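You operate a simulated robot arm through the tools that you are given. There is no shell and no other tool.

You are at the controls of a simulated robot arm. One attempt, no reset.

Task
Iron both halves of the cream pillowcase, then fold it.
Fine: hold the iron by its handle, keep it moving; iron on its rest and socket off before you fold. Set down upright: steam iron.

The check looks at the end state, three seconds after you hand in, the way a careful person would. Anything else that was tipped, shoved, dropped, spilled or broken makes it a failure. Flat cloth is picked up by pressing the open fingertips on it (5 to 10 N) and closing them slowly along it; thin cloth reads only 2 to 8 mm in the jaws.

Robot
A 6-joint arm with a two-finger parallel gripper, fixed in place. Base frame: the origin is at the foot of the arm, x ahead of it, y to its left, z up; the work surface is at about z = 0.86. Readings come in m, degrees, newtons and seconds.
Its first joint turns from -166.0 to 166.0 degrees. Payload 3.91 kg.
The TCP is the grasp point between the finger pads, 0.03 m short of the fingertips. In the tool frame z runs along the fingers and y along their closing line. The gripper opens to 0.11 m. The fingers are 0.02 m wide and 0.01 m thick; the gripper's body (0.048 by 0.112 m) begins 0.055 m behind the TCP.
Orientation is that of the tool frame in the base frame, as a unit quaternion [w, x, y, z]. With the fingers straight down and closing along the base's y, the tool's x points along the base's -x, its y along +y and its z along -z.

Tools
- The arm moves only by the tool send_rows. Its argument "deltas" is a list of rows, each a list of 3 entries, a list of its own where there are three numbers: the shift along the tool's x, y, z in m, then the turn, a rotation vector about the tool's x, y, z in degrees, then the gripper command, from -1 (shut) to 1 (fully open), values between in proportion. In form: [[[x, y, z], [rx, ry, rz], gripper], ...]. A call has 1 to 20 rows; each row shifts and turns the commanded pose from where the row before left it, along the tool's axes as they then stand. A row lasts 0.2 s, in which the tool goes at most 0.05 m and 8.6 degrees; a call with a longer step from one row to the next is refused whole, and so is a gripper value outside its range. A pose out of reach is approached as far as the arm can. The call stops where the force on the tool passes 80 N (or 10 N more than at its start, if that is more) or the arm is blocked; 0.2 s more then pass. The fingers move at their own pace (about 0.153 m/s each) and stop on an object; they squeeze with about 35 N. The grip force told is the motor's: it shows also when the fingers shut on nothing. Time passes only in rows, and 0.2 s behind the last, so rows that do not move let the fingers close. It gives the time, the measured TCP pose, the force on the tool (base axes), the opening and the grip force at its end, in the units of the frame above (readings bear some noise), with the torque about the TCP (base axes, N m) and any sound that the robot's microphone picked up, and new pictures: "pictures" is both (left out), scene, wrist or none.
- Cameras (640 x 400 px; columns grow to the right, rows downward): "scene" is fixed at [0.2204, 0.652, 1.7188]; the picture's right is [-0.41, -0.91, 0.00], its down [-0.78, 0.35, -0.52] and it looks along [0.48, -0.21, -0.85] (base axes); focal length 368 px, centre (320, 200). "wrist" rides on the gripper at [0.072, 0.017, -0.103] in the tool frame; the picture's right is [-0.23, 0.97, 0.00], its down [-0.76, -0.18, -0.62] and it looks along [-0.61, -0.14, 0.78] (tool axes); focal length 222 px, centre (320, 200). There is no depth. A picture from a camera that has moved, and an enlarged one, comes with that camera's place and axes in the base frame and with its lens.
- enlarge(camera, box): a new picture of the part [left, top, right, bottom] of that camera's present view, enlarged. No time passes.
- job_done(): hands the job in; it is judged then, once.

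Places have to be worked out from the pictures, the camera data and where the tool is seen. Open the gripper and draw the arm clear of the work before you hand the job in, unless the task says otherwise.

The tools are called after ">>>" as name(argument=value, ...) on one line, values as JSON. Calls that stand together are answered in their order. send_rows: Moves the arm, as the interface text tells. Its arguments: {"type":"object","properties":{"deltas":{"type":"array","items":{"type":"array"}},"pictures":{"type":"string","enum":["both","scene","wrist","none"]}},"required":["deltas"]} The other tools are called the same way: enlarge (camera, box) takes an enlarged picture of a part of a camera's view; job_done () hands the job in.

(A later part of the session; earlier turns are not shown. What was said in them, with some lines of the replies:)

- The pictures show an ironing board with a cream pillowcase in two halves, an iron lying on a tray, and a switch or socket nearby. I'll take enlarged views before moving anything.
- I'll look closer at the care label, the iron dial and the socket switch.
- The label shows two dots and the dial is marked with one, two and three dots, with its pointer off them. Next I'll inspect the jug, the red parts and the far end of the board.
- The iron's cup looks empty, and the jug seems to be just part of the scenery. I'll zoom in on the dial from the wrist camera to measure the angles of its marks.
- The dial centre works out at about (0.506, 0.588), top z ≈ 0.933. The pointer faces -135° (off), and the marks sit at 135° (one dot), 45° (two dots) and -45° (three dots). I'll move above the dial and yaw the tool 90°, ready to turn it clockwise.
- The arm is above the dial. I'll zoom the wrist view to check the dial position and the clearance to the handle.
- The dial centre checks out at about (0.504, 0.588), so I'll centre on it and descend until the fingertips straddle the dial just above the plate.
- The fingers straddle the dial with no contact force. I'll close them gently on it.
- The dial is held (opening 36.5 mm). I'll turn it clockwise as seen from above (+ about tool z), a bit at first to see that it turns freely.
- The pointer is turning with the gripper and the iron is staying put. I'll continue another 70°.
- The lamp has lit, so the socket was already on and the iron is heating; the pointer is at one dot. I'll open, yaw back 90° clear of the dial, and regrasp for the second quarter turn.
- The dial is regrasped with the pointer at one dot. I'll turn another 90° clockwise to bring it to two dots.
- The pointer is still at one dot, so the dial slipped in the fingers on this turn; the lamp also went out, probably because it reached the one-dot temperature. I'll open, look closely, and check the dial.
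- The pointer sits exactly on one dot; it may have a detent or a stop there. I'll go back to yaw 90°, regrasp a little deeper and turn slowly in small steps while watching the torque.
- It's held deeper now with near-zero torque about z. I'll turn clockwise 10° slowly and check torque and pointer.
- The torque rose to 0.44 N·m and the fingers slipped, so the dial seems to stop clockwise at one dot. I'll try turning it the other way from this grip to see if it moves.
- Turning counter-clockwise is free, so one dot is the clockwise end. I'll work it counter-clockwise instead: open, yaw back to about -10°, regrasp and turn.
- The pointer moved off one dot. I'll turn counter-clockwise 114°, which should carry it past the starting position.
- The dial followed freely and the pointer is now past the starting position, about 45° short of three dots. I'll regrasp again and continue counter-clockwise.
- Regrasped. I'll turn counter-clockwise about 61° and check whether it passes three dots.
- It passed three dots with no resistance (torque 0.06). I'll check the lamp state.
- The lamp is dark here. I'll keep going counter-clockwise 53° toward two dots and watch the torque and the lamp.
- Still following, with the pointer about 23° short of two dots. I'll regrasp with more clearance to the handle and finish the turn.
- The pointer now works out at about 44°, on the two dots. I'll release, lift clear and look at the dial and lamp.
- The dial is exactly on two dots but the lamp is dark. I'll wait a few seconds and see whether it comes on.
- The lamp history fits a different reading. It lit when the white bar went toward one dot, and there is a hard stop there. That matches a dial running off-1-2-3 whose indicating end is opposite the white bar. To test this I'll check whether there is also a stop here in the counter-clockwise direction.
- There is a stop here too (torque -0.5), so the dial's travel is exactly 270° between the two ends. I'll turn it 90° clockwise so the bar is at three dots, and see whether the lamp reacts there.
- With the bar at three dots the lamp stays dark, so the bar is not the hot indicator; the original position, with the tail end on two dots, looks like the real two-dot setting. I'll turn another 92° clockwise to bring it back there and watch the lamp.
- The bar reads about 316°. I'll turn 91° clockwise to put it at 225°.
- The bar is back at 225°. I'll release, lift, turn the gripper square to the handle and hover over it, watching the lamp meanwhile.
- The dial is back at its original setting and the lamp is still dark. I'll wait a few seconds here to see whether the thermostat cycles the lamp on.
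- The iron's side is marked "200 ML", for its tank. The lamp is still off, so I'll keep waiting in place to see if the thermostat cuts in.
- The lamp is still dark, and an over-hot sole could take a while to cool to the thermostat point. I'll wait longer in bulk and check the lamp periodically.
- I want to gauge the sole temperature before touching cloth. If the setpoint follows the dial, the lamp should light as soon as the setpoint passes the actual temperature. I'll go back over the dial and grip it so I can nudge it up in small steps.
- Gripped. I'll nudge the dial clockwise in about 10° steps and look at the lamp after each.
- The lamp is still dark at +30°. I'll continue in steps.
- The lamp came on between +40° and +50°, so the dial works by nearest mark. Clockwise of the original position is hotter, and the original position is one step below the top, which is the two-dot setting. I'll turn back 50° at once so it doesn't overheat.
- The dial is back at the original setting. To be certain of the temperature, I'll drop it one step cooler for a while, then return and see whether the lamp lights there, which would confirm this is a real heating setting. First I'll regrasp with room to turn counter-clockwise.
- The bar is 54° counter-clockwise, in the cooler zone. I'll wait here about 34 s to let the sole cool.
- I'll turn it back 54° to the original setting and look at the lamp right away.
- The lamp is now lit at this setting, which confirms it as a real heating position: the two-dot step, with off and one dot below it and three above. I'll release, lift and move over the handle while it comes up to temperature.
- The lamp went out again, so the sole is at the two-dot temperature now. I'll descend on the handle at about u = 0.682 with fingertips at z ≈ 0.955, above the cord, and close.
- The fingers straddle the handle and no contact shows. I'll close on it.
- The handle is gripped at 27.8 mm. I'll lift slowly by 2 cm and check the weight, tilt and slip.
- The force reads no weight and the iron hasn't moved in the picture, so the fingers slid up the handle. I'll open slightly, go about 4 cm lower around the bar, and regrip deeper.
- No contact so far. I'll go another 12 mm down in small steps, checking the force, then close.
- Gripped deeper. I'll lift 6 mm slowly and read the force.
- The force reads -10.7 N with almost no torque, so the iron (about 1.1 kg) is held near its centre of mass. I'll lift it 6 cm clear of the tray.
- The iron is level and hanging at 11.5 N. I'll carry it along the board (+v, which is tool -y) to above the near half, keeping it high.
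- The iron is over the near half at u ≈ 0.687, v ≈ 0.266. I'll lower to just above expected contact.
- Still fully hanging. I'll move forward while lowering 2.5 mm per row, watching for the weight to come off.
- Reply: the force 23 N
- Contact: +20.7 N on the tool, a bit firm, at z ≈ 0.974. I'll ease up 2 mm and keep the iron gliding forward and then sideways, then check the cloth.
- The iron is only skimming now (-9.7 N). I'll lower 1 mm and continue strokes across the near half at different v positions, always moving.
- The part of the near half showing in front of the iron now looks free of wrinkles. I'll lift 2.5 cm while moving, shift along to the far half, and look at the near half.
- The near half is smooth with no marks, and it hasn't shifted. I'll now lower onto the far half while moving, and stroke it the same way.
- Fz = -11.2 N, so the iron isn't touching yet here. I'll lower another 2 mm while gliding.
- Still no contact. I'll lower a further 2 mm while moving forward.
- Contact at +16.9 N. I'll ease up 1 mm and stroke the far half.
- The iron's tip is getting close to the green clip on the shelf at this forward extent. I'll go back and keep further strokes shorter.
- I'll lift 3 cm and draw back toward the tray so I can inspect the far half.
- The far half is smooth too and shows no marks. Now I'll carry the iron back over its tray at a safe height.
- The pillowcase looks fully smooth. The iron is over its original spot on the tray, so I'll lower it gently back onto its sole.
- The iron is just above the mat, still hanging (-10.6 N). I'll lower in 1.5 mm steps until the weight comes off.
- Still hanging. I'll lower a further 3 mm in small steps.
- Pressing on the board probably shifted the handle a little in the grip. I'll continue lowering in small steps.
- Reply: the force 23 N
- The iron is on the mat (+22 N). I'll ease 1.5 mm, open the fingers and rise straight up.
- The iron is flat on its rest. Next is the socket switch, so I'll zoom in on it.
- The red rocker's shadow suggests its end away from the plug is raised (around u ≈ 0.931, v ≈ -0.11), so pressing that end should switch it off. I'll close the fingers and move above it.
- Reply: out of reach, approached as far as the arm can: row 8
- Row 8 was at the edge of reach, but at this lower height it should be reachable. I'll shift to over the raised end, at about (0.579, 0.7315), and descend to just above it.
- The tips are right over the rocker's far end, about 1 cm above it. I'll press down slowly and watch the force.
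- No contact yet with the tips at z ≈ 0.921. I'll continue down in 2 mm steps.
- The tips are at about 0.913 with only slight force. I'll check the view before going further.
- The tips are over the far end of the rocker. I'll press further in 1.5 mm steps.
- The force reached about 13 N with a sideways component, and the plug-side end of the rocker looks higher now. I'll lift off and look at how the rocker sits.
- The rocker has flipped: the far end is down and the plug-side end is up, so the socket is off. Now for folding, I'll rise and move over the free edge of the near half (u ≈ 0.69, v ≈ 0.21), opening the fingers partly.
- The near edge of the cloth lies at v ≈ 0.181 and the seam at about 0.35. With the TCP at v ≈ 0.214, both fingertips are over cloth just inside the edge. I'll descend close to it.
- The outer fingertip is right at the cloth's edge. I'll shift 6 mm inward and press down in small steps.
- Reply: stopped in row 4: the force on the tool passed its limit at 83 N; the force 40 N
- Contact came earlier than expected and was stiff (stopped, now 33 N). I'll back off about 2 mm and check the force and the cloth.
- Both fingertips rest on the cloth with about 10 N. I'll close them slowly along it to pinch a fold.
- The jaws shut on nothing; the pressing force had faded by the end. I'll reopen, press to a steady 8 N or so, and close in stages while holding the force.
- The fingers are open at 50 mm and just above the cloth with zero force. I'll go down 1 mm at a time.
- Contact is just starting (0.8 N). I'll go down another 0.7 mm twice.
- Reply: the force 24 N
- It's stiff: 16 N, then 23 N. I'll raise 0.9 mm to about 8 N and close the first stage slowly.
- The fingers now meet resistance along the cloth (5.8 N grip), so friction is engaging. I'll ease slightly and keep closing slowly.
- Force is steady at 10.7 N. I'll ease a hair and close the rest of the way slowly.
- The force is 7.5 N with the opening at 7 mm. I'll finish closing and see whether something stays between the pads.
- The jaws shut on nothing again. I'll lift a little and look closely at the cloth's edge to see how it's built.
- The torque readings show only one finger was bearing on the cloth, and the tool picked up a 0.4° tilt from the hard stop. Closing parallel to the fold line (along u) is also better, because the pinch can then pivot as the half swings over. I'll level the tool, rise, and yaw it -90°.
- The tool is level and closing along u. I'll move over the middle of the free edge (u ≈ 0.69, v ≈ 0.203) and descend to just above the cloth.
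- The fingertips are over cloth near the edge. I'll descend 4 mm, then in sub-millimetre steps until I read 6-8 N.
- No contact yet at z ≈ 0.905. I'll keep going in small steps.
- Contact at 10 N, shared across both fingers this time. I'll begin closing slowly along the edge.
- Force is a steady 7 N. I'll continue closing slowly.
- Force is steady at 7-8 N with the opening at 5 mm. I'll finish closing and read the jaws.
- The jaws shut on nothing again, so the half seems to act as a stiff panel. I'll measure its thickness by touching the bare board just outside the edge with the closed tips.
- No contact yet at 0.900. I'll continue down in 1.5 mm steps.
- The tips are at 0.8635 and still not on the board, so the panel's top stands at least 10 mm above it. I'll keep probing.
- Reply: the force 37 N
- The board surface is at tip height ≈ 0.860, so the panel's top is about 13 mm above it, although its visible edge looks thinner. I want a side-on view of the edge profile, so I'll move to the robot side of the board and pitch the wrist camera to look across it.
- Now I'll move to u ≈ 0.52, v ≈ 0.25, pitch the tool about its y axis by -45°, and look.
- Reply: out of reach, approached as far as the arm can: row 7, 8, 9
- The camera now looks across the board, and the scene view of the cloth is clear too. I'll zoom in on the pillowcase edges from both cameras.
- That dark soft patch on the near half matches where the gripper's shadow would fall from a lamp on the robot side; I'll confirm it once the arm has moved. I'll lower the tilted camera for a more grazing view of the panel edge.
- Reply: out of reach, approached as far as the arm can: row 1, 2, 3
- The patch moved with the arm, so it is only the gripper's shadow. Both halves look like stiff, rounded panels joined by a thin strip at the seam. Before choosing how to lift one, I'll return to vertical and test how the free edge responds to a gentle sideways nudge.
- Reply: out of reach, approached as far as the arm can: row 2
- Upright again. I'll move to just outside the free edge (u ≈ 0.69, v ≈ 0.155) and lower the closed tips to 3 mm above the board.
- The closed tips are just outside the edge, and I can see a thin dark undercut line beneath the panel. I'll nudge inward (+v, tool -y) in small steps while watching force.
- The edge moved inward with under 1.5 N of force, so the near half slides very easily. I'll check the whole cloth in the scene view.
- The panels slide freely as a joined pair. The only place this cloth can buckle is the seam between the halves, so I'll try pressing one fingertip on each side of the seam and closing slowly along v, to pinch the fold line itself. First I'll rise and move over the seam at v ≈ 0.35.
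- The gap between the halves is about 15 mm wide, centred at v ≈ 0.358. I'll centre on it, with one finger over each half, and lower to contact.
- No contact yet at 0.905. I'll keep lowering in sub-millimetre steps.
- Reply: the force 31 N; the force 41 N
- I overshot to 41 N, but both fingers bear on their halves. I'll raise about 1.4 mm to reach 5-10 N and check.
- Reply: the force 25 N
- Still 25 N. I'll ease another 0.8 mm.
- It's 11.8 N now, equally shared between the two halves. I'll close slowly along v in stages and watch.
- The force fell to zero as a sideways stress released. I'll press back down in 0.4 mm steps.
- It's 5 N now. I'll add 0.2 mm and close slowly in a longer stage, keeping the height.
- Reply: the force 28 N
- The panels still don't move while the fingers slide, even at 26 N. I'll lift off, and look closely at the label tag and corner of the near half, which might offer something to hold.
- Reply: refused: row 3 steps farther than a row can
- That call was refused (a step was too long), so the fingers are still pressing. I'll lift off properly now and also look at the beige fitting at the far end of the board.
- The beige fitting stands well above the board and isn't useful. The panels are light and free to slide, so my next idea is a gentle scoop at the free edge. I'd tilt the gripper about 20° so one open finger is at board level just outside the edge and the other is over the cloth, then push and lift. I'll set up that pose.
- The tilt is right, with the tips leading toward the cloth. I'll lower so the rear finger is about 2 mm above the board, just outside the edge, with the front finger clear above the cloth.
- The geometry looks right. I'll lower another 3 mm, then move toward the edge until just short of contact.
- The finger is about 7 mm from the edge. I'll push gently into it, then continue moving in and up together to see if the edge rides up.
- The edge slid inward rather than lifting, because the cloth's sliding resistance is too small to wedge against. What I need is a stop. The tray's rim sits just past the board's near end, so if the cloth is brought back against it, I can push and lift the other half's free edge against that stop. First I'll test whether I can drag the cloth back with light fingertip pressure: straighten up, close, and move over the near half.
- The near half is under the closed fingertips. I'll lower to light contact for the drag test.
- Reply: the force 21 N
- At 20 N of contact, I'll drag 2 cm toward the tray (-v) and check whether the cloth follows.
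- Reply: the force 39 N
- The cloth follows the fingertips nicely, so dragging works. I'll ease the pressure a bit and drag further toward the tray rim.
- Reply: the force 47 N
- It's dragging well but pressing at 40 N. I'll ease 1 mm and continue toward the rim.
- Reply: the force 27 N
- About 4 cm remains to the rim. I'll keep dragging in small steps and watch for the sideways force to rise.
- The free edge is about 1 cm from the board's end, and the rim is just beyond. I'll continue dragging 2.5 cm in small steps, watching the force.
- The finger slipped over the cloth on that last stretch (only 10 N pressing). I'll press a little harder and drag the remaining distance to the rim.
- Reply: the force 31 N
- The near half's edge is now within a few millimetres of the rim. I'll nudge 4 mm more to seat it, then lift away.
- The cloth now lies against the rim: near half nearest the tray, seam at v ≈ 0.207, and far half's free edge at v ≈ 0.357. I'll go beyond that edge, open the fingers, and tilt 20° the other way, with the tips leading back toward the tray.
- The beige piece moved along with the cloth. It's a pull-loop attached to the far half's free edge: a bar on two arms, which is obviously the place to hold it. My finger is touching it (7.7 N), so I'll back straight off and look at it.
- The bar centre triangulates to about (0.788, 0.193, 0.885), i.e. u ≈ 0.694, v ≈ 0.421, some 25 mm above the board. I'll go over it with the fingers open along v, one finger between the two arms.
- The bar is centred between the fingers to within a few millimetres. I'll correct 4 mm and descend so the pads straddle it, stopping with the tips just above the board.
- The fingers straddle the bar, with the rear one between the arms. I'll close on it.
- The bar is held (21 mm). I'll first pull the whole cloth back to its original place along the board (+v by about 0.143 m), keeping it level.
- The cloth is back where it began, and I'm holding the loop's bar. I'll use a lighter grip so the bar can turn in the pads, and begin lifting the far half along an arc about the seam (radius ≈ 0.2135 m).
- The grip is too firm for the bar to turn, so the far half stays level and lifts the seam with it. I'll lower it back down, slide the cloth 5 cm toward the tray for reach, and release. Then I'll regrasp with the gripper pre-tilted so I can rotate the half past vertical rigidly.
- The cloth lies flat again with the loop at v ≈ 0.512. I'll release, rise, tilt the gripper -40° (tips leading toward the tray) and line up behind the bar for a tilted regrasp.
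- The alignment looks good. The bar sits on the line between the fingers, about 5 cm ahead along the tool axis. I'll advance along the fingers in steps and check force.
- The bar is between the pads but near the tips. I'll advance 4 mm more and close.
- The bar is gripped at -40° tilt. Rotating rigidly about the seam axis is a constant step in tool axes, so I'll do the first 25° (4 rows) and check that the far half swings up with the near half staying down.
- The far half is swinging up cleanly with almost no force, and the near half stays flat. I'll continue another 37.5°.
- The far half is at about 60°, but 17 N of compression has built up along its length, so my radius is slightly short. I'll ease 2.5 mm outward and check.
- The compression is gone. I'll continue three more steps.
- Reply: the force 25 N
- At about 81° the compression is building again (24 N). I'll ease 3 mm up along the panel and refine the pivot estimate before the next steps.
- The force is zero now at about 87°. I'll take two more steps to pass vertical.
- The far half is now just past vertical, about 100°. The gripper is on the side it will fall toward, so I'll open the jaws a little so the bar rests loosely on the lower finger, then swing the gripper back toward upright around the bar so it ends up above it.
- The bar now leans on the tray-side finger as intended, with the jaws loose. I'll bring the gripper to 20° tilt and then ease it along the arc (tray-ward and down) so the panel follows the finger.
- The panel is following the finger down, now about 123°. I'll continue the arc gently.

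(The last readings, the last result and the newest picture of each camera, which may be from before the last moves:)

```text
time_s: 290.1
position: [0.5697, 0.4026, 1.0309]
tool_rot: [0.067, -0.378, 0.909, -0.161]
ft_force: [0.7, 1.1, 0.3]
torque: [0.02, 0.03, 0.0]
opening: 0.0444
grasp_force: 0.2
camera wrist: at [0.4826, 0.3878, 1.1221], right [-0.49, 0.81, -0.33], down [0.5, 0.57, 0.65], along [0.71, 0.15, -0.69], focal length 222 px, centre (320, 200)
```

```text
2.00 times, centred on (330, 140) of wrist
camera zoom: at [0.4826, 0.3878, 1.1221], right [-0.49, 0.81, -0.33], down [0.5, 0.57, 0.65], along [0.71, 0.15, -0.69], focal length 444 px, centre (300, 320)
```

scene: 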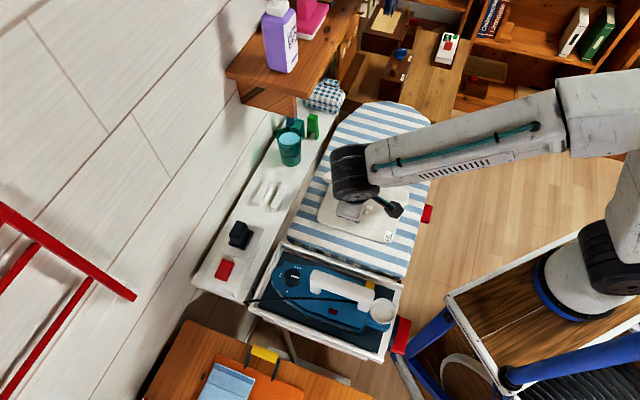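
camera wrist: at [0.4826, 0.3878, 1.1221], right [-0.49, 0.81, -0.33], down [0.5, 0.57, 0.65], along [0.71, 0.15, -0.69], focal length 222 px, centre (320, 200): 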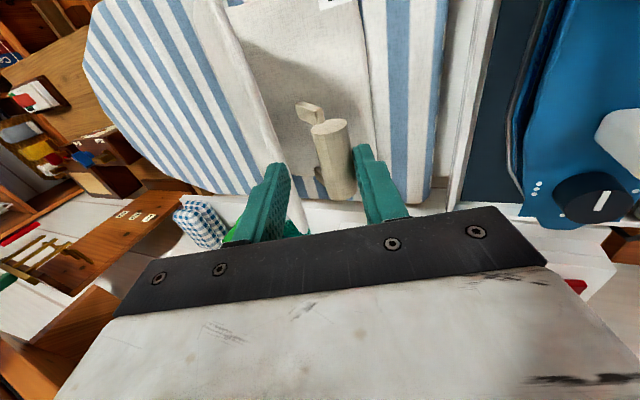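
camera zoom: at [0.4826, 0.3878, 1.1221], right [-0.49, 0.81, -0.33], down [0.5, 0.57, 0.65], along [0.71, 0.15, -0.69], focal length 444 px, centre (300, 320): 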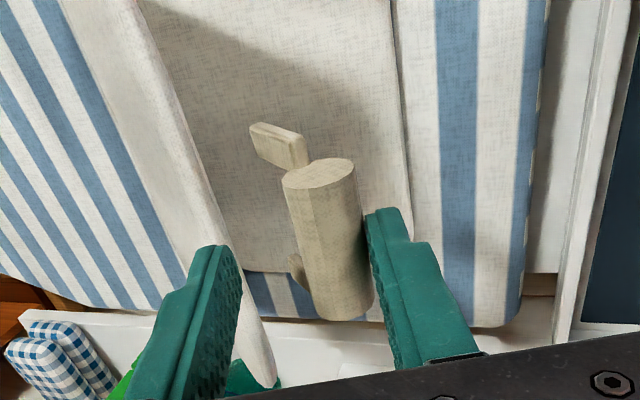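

It's about 140° now and still supported. I'll continue lowering along the arc.

>>> send_rows(deltas=[[[0, 0.0191, 0.0119], [0, 0, 0], -0.2], [[0, 0.0177, 0.0139], [0, 0, 0], -0.2], [[0, 0.0162, 0.0156], [0, 0, 0], -0.2]])

>>> enlarge(camera="scene", box=[300, 90, 450, 270])

>>> enlarge(camera="wrist", box=[180, 40, 480, 240])

```text
time_s: 290.9
position: [0.5441, 0.4283, 0.9749]
tool_rot: [0.067, -0.377, 0.91, -0.16]
ft_force: [-0.9, 0.8, 0.7]
torque: [0.04, 0.05, -0.01]
opening: 0.0442
grasp_force: 0.6
camera wrist: at [0.4563, 0.4132, 1.0651], right [-0.49, 0.81, -0.33], down [0.5, 0.57, 0.65], along [0.71, 0.15, -0.69], focal length 222 px, centre (320, 200)
```

scene: 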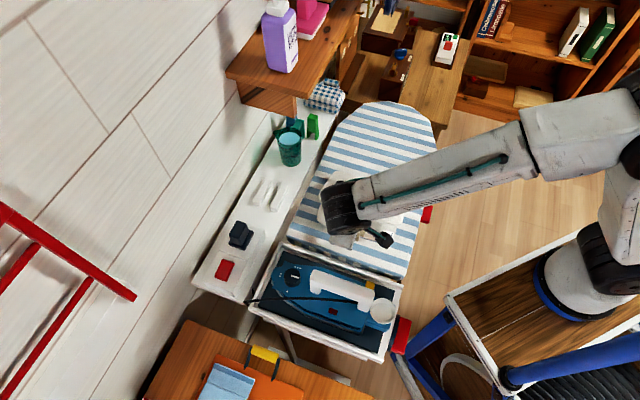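
wrist: 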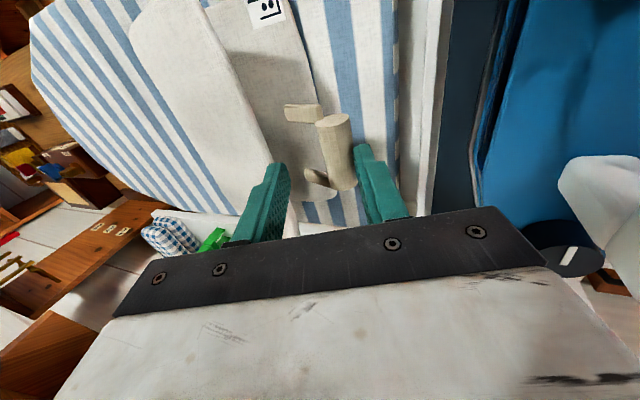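

```text
2.22 times, centred on (375, 180) of scene
camera zoom: at [0.2204, 0.652, 1.7188], right [-0.41, -0.91, 0.0], down [-0.78, 0.35, -0.52], along [0.48, -0.21, -0.85], focal length 819 px, centre (198, 244)
```

zoom: 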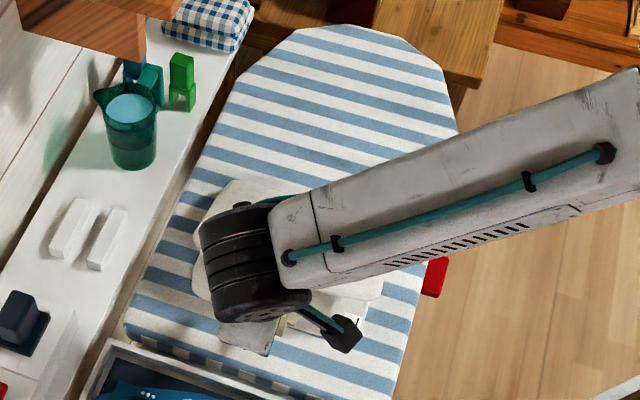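

```text
2.00 times, centred on (330, 140) of wrist
camera zoom: at [0.4563, 0.4132, 1.0651], right [-0.49, 0.81, -0.33], down [0.5, 0.57, 0.65], along [0.71, 0.15, -0.69], focal length 444 px, centre (300, 320)
```

zoom: 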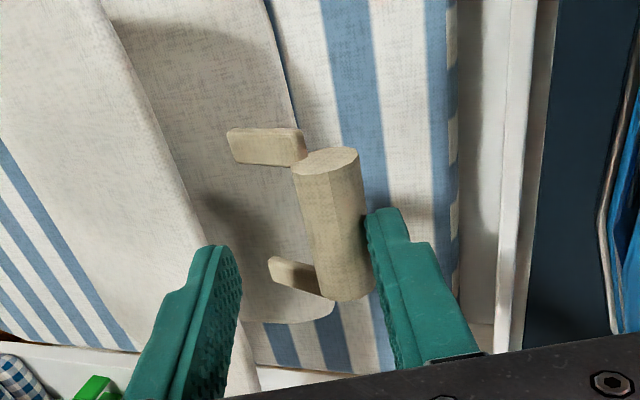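

The bar is sliding toward the fingertip but still guided. I'll do two more small steps down.

>>> send_rows(deltas=[[[0, 0.0144, 0.0172], [0, 0, 0], -0.2], [[0, 0.01, 0.016], [0, 0, 0], -0.2]])

>>> enlarge(camera="wrist", box=[180, 40, 480, 240])

>>> enlarge(camera="scene", box=[300, 90, 450, 270])

```text
time_s: 291.5
position: [0.5347, 0.4367, 0.9352]
tool_rot: [0.067, -0.378, 0.909, -0.161]
ft_force: [0.2, 0.5, 0.8]
torque: [0.01, 0.02, 0.0]
opening: 0.044
grasp_force: 0.0
camera wrist: at [0.4476, 0.4219, 1.0255], right [-0.49, 0.81, -0.33], down [0.5, 0.57, 0.65], along [0.71, 0.15, -0.69], focal length 222 px, centre (320, 200)
```

scene: 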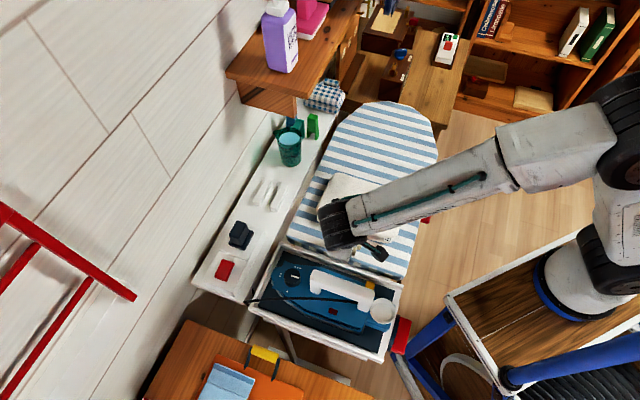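
wrist: 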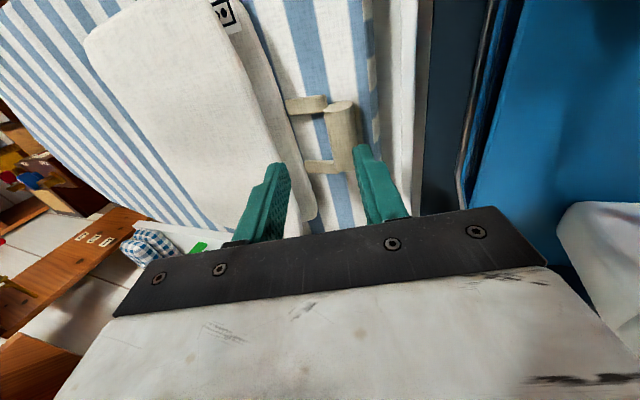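

```text
2.00 times, centred on (330, 140) of wrist
camera zoom: at [0.4476, 0.4219, 1.0255], right [-0.49, 0.81, -0.33], down [0.5, 0.57, 0.65], along [0.71, 0.15, -0.69], focal length 444 px, centre (300, 320)
```

zoom: 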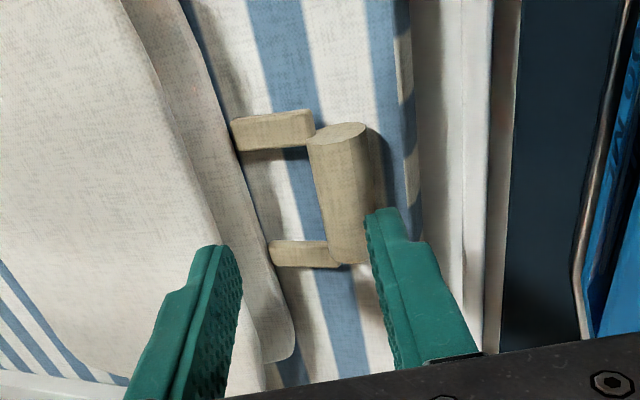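

```text
2.22 times, centred on (375, 180) of scene
camera zoom: at [0.2204, 0.652, 1.7188], right [-0.41, -0.91, 0.0], down [-0.78, 0.35, -0.52], along [0.48, -0.21, -0.85], focal length 819 px, centre (198, 244)
```

zoom: 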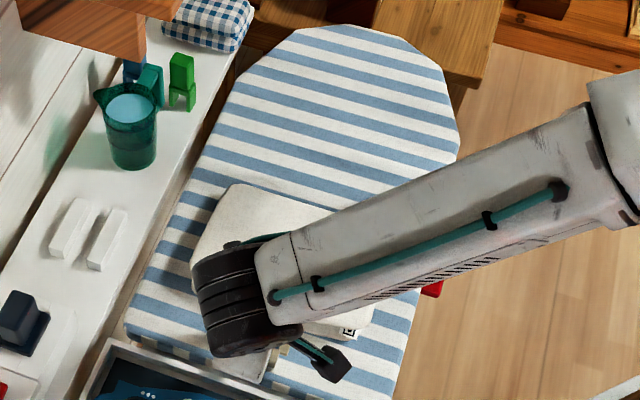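

The bar has slid off and settled, so the far half now lies folded over the near half. I'll withdraw straight back along the fingers and get clear to inspect.

>>> send_rows(deltas=[[[0, 0, -0.03], [0, 0, 0], -0.2], [[0, 0, -0.04], [0, 0, 0], -0.2], [[0, 0, -0.045], [0, 0, 0], -0.2], [[0, 0, -0.03], [-6.67, 0, 0], -0.2], [[0, 0, 0], [-6.67, 0, 0], -0.2], [[0, 0, 0], [-6.66, 0, 0], -0.2], [[0.045, 0, 0], [0, 0, 0], -0.2], [[0.045, 0, 0], [0, 0, 0], -0.2]])

>>> enlarge(camera="scene", box=[280, 90, 450, 290])

>>> enlarge(camera="wrist", box=[180, 0, 520, 240])

```text
time_s: 293.3
position: [0.4351, 0.4082, 1.0706]
tool_rot: [-0.001, -0.383, 0.924, 0.0]
ft_force: [-0.2, 0.7, -1.1]
torque: [-0.01, 0.0, -0.01]
opening: 0.0437
grasp_force: 0.0
camera wrist: at [0.373, 0.3692, 1.1735], right [-0.53, 0.85, 0.0], down [0.66, 0.42, 0.62], along [0.53, 0.33, -0.78], focal length 222 px, centre (320, 200)
```

scene: 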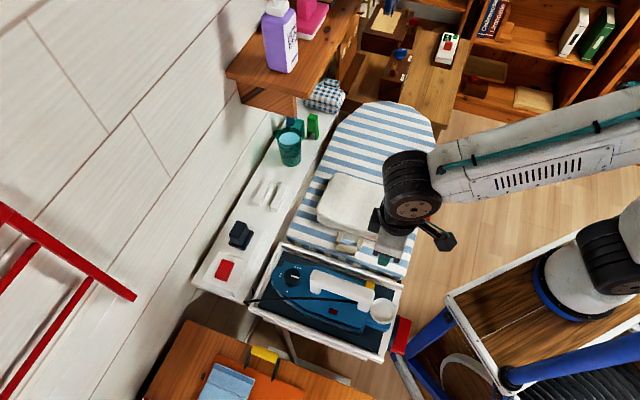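
wrist: 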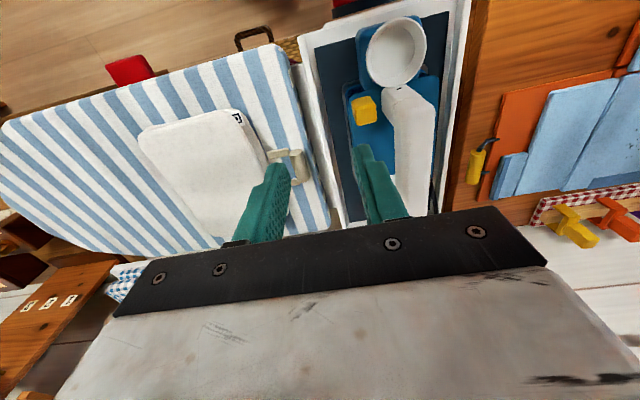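

```text
2.00 times, centred on (365, 190) of scene
camera zoom: at [0.2204, 0.652, 1.7188], right [-0.41, -0.91, 0.0], down [-0.78, 0.35, -0.52], along [0.48, -0.21, -0.85], focal length 737 px, centre (230, 220)
```

zoom: 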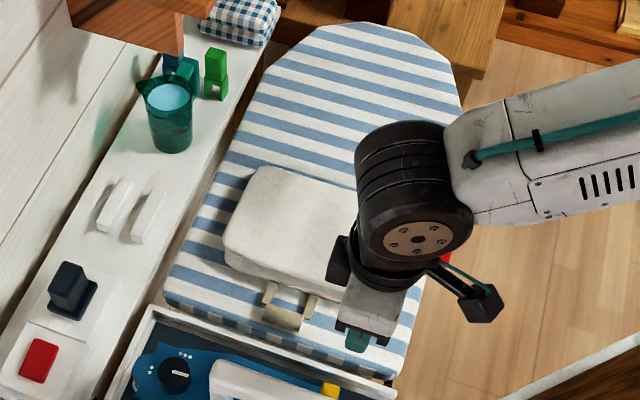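

```text
1.67 times, centred on (350, 120) of wrist
camera zoom: at [0.373, 0.3692, 1.1735], right [-0.53, 0.85, 0.0], down [0.66, 0.42, 0.62], along [0.53, 0.33, -0.78], focal length 370 px, centre (270, 333)
```

zoom: 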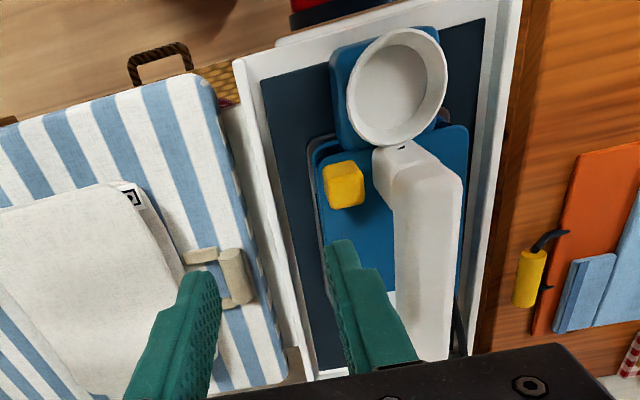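

The pillowcase is folded, with the far half flat over the near half and the iron sitting on its tray. I'll raise the arm clear, open the gripper and take a full look.

>>> send_rows(deltas=[[[0, 0, -0.045], [0, 0, 0], 0.5], [[0, 0, -0.045], [0, 0, 0], 1], [[0.02, 0, -0.04], [0, 0, 0], 1], [[0.03, -0.02, 0], [0, 0, 0], 1], [[0.03, -0.02, 0], [0, 0, 0], 1], [[0, 0, 0], [0, 0, 0], 1], [[0, 0, 0], [0, 0, 0], 1]])

>>> enlarge(camera="scene", box=[290, 150, 440, 290])

>>> enlarge(camera="scene", box=[190, 210, 410, 360])

>>> enlarge(camera="scene", box=[195, 240, 255, 295])

```text
time_s: 294.9
position: [0.409, 0.3233, 1.2028]
tool_rot: [-0.001, -0.383, 0.924, -0.001]
ft_force: [0.1, -0.3, 0.3]
torque: [0.0, -0.05, 0.0]
opening: 0.1101
grasp_force: 0.0
camera wrist: at [0.3464, 0.2839, 1.3057], right [-0.53, 0.85, 0.0], down [0.66, 0.41, 0.62], along [0.53, 0.33, -0.78], focal length 222 px, centre (320, 200)
```

scene: 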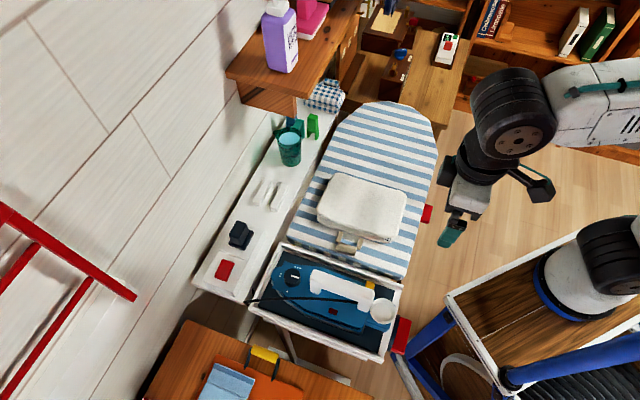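
wrist: 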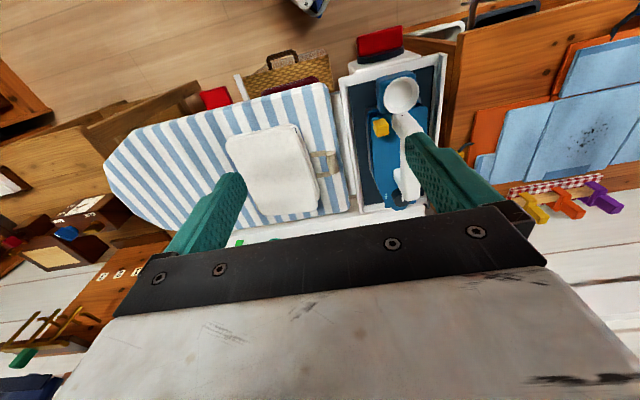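

```text
2.86 times, centred on (365, 220) of scene
camera zoom: at [0.2204, 0.652, 1.7188], right [-0.41, -0.91, 0.0], down [-0.78, 0.35, -0.52], along [0.48, -0.21, -0.85], focal length 1052 px, centre (191, 143)
```

zoom: 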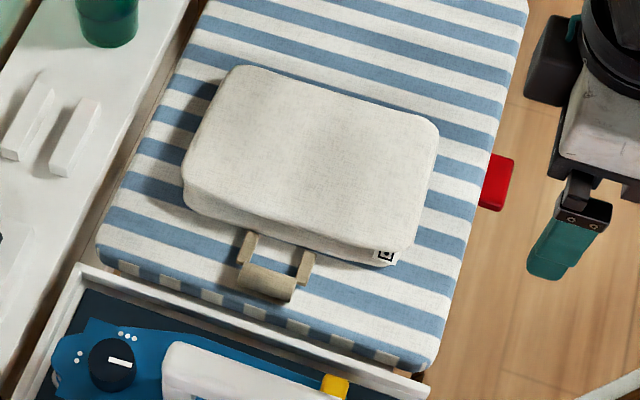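

```text
2.67 times, centred on (300, 285) of scene
camera zoom: at [0.2204, 0.652, 1.7188], right [-0.41, -0.91, 0.0], down [-0.78, 0.35, -0.52], along [0.48, -0.21, -0.85], focal length 982 px, centre (373, -27)
```

zoom: 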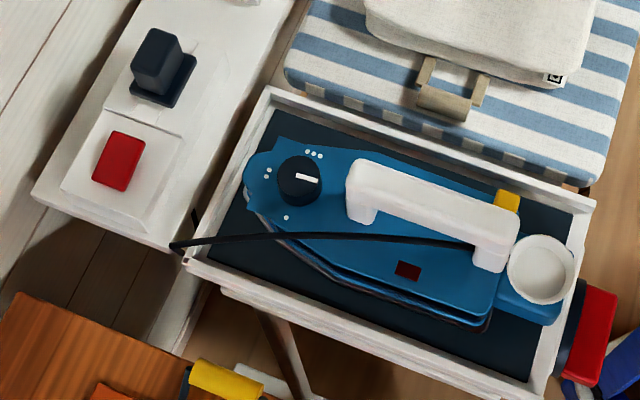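

```text
7.27 times, centred on (225, 268) of scene
camera zoom: at [0.2204, 0.652, 1.7188], right [-0.41, -0.91, 0.0], down [-0.78, 0.35, -0.52], along [0.48, -0.21, -0.85], focal length 2679 px, centre (1011, -291)
```

zoom: 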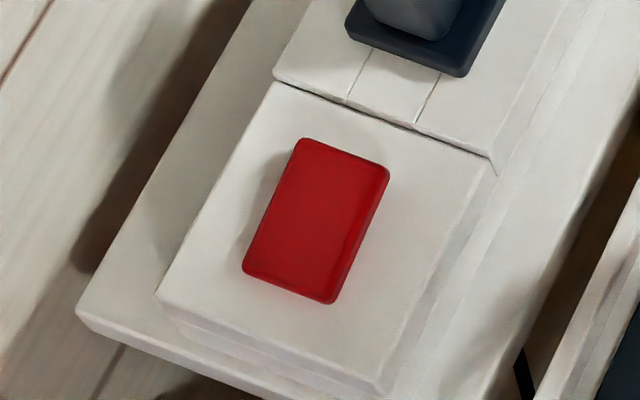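

Everything checks out. The pillowcase is smooth and folded flat on the board, and the iron is on its sole on the tray. The rocker is in the off position with the lamp dark, the shelf items are untouched, and the arm is clear with the gripper open. I'm handing the job in.

>>> job_done()

```text
The job is handed in.
```

I ironed both halves of the pillowcase and folded it. The far half lies flat over the near half on the ironing board. I handed the job in and haven't seen the check's result.

- **Ironing:** I used the two-dot heat that the care label asks for. The wrinkles are gone from both halves and I saw no scorch marks.
- **Dial:** The white bar on the dial points opposite to the actual setting. I worked this out from the lamp, and briefly turned the dial to the other settings while doing so. I left it on two dots.
- **Iron and socket:** The iron was back on its tray, flat on its sole, before I folded. I also switched the socket off before folding. I saw the rocker flip, and the lamp stayed dark in every picture after that.
- **Pillowcase position:** I slid it around on the board while looking for a way to lift it, then folded it by the loop on its edge. It ended about 5 cm closer to the tray than where it started.
- **Everything else:** The other things I could see in the last pictures looked undisturbed. The arm is clear with the gripper open.
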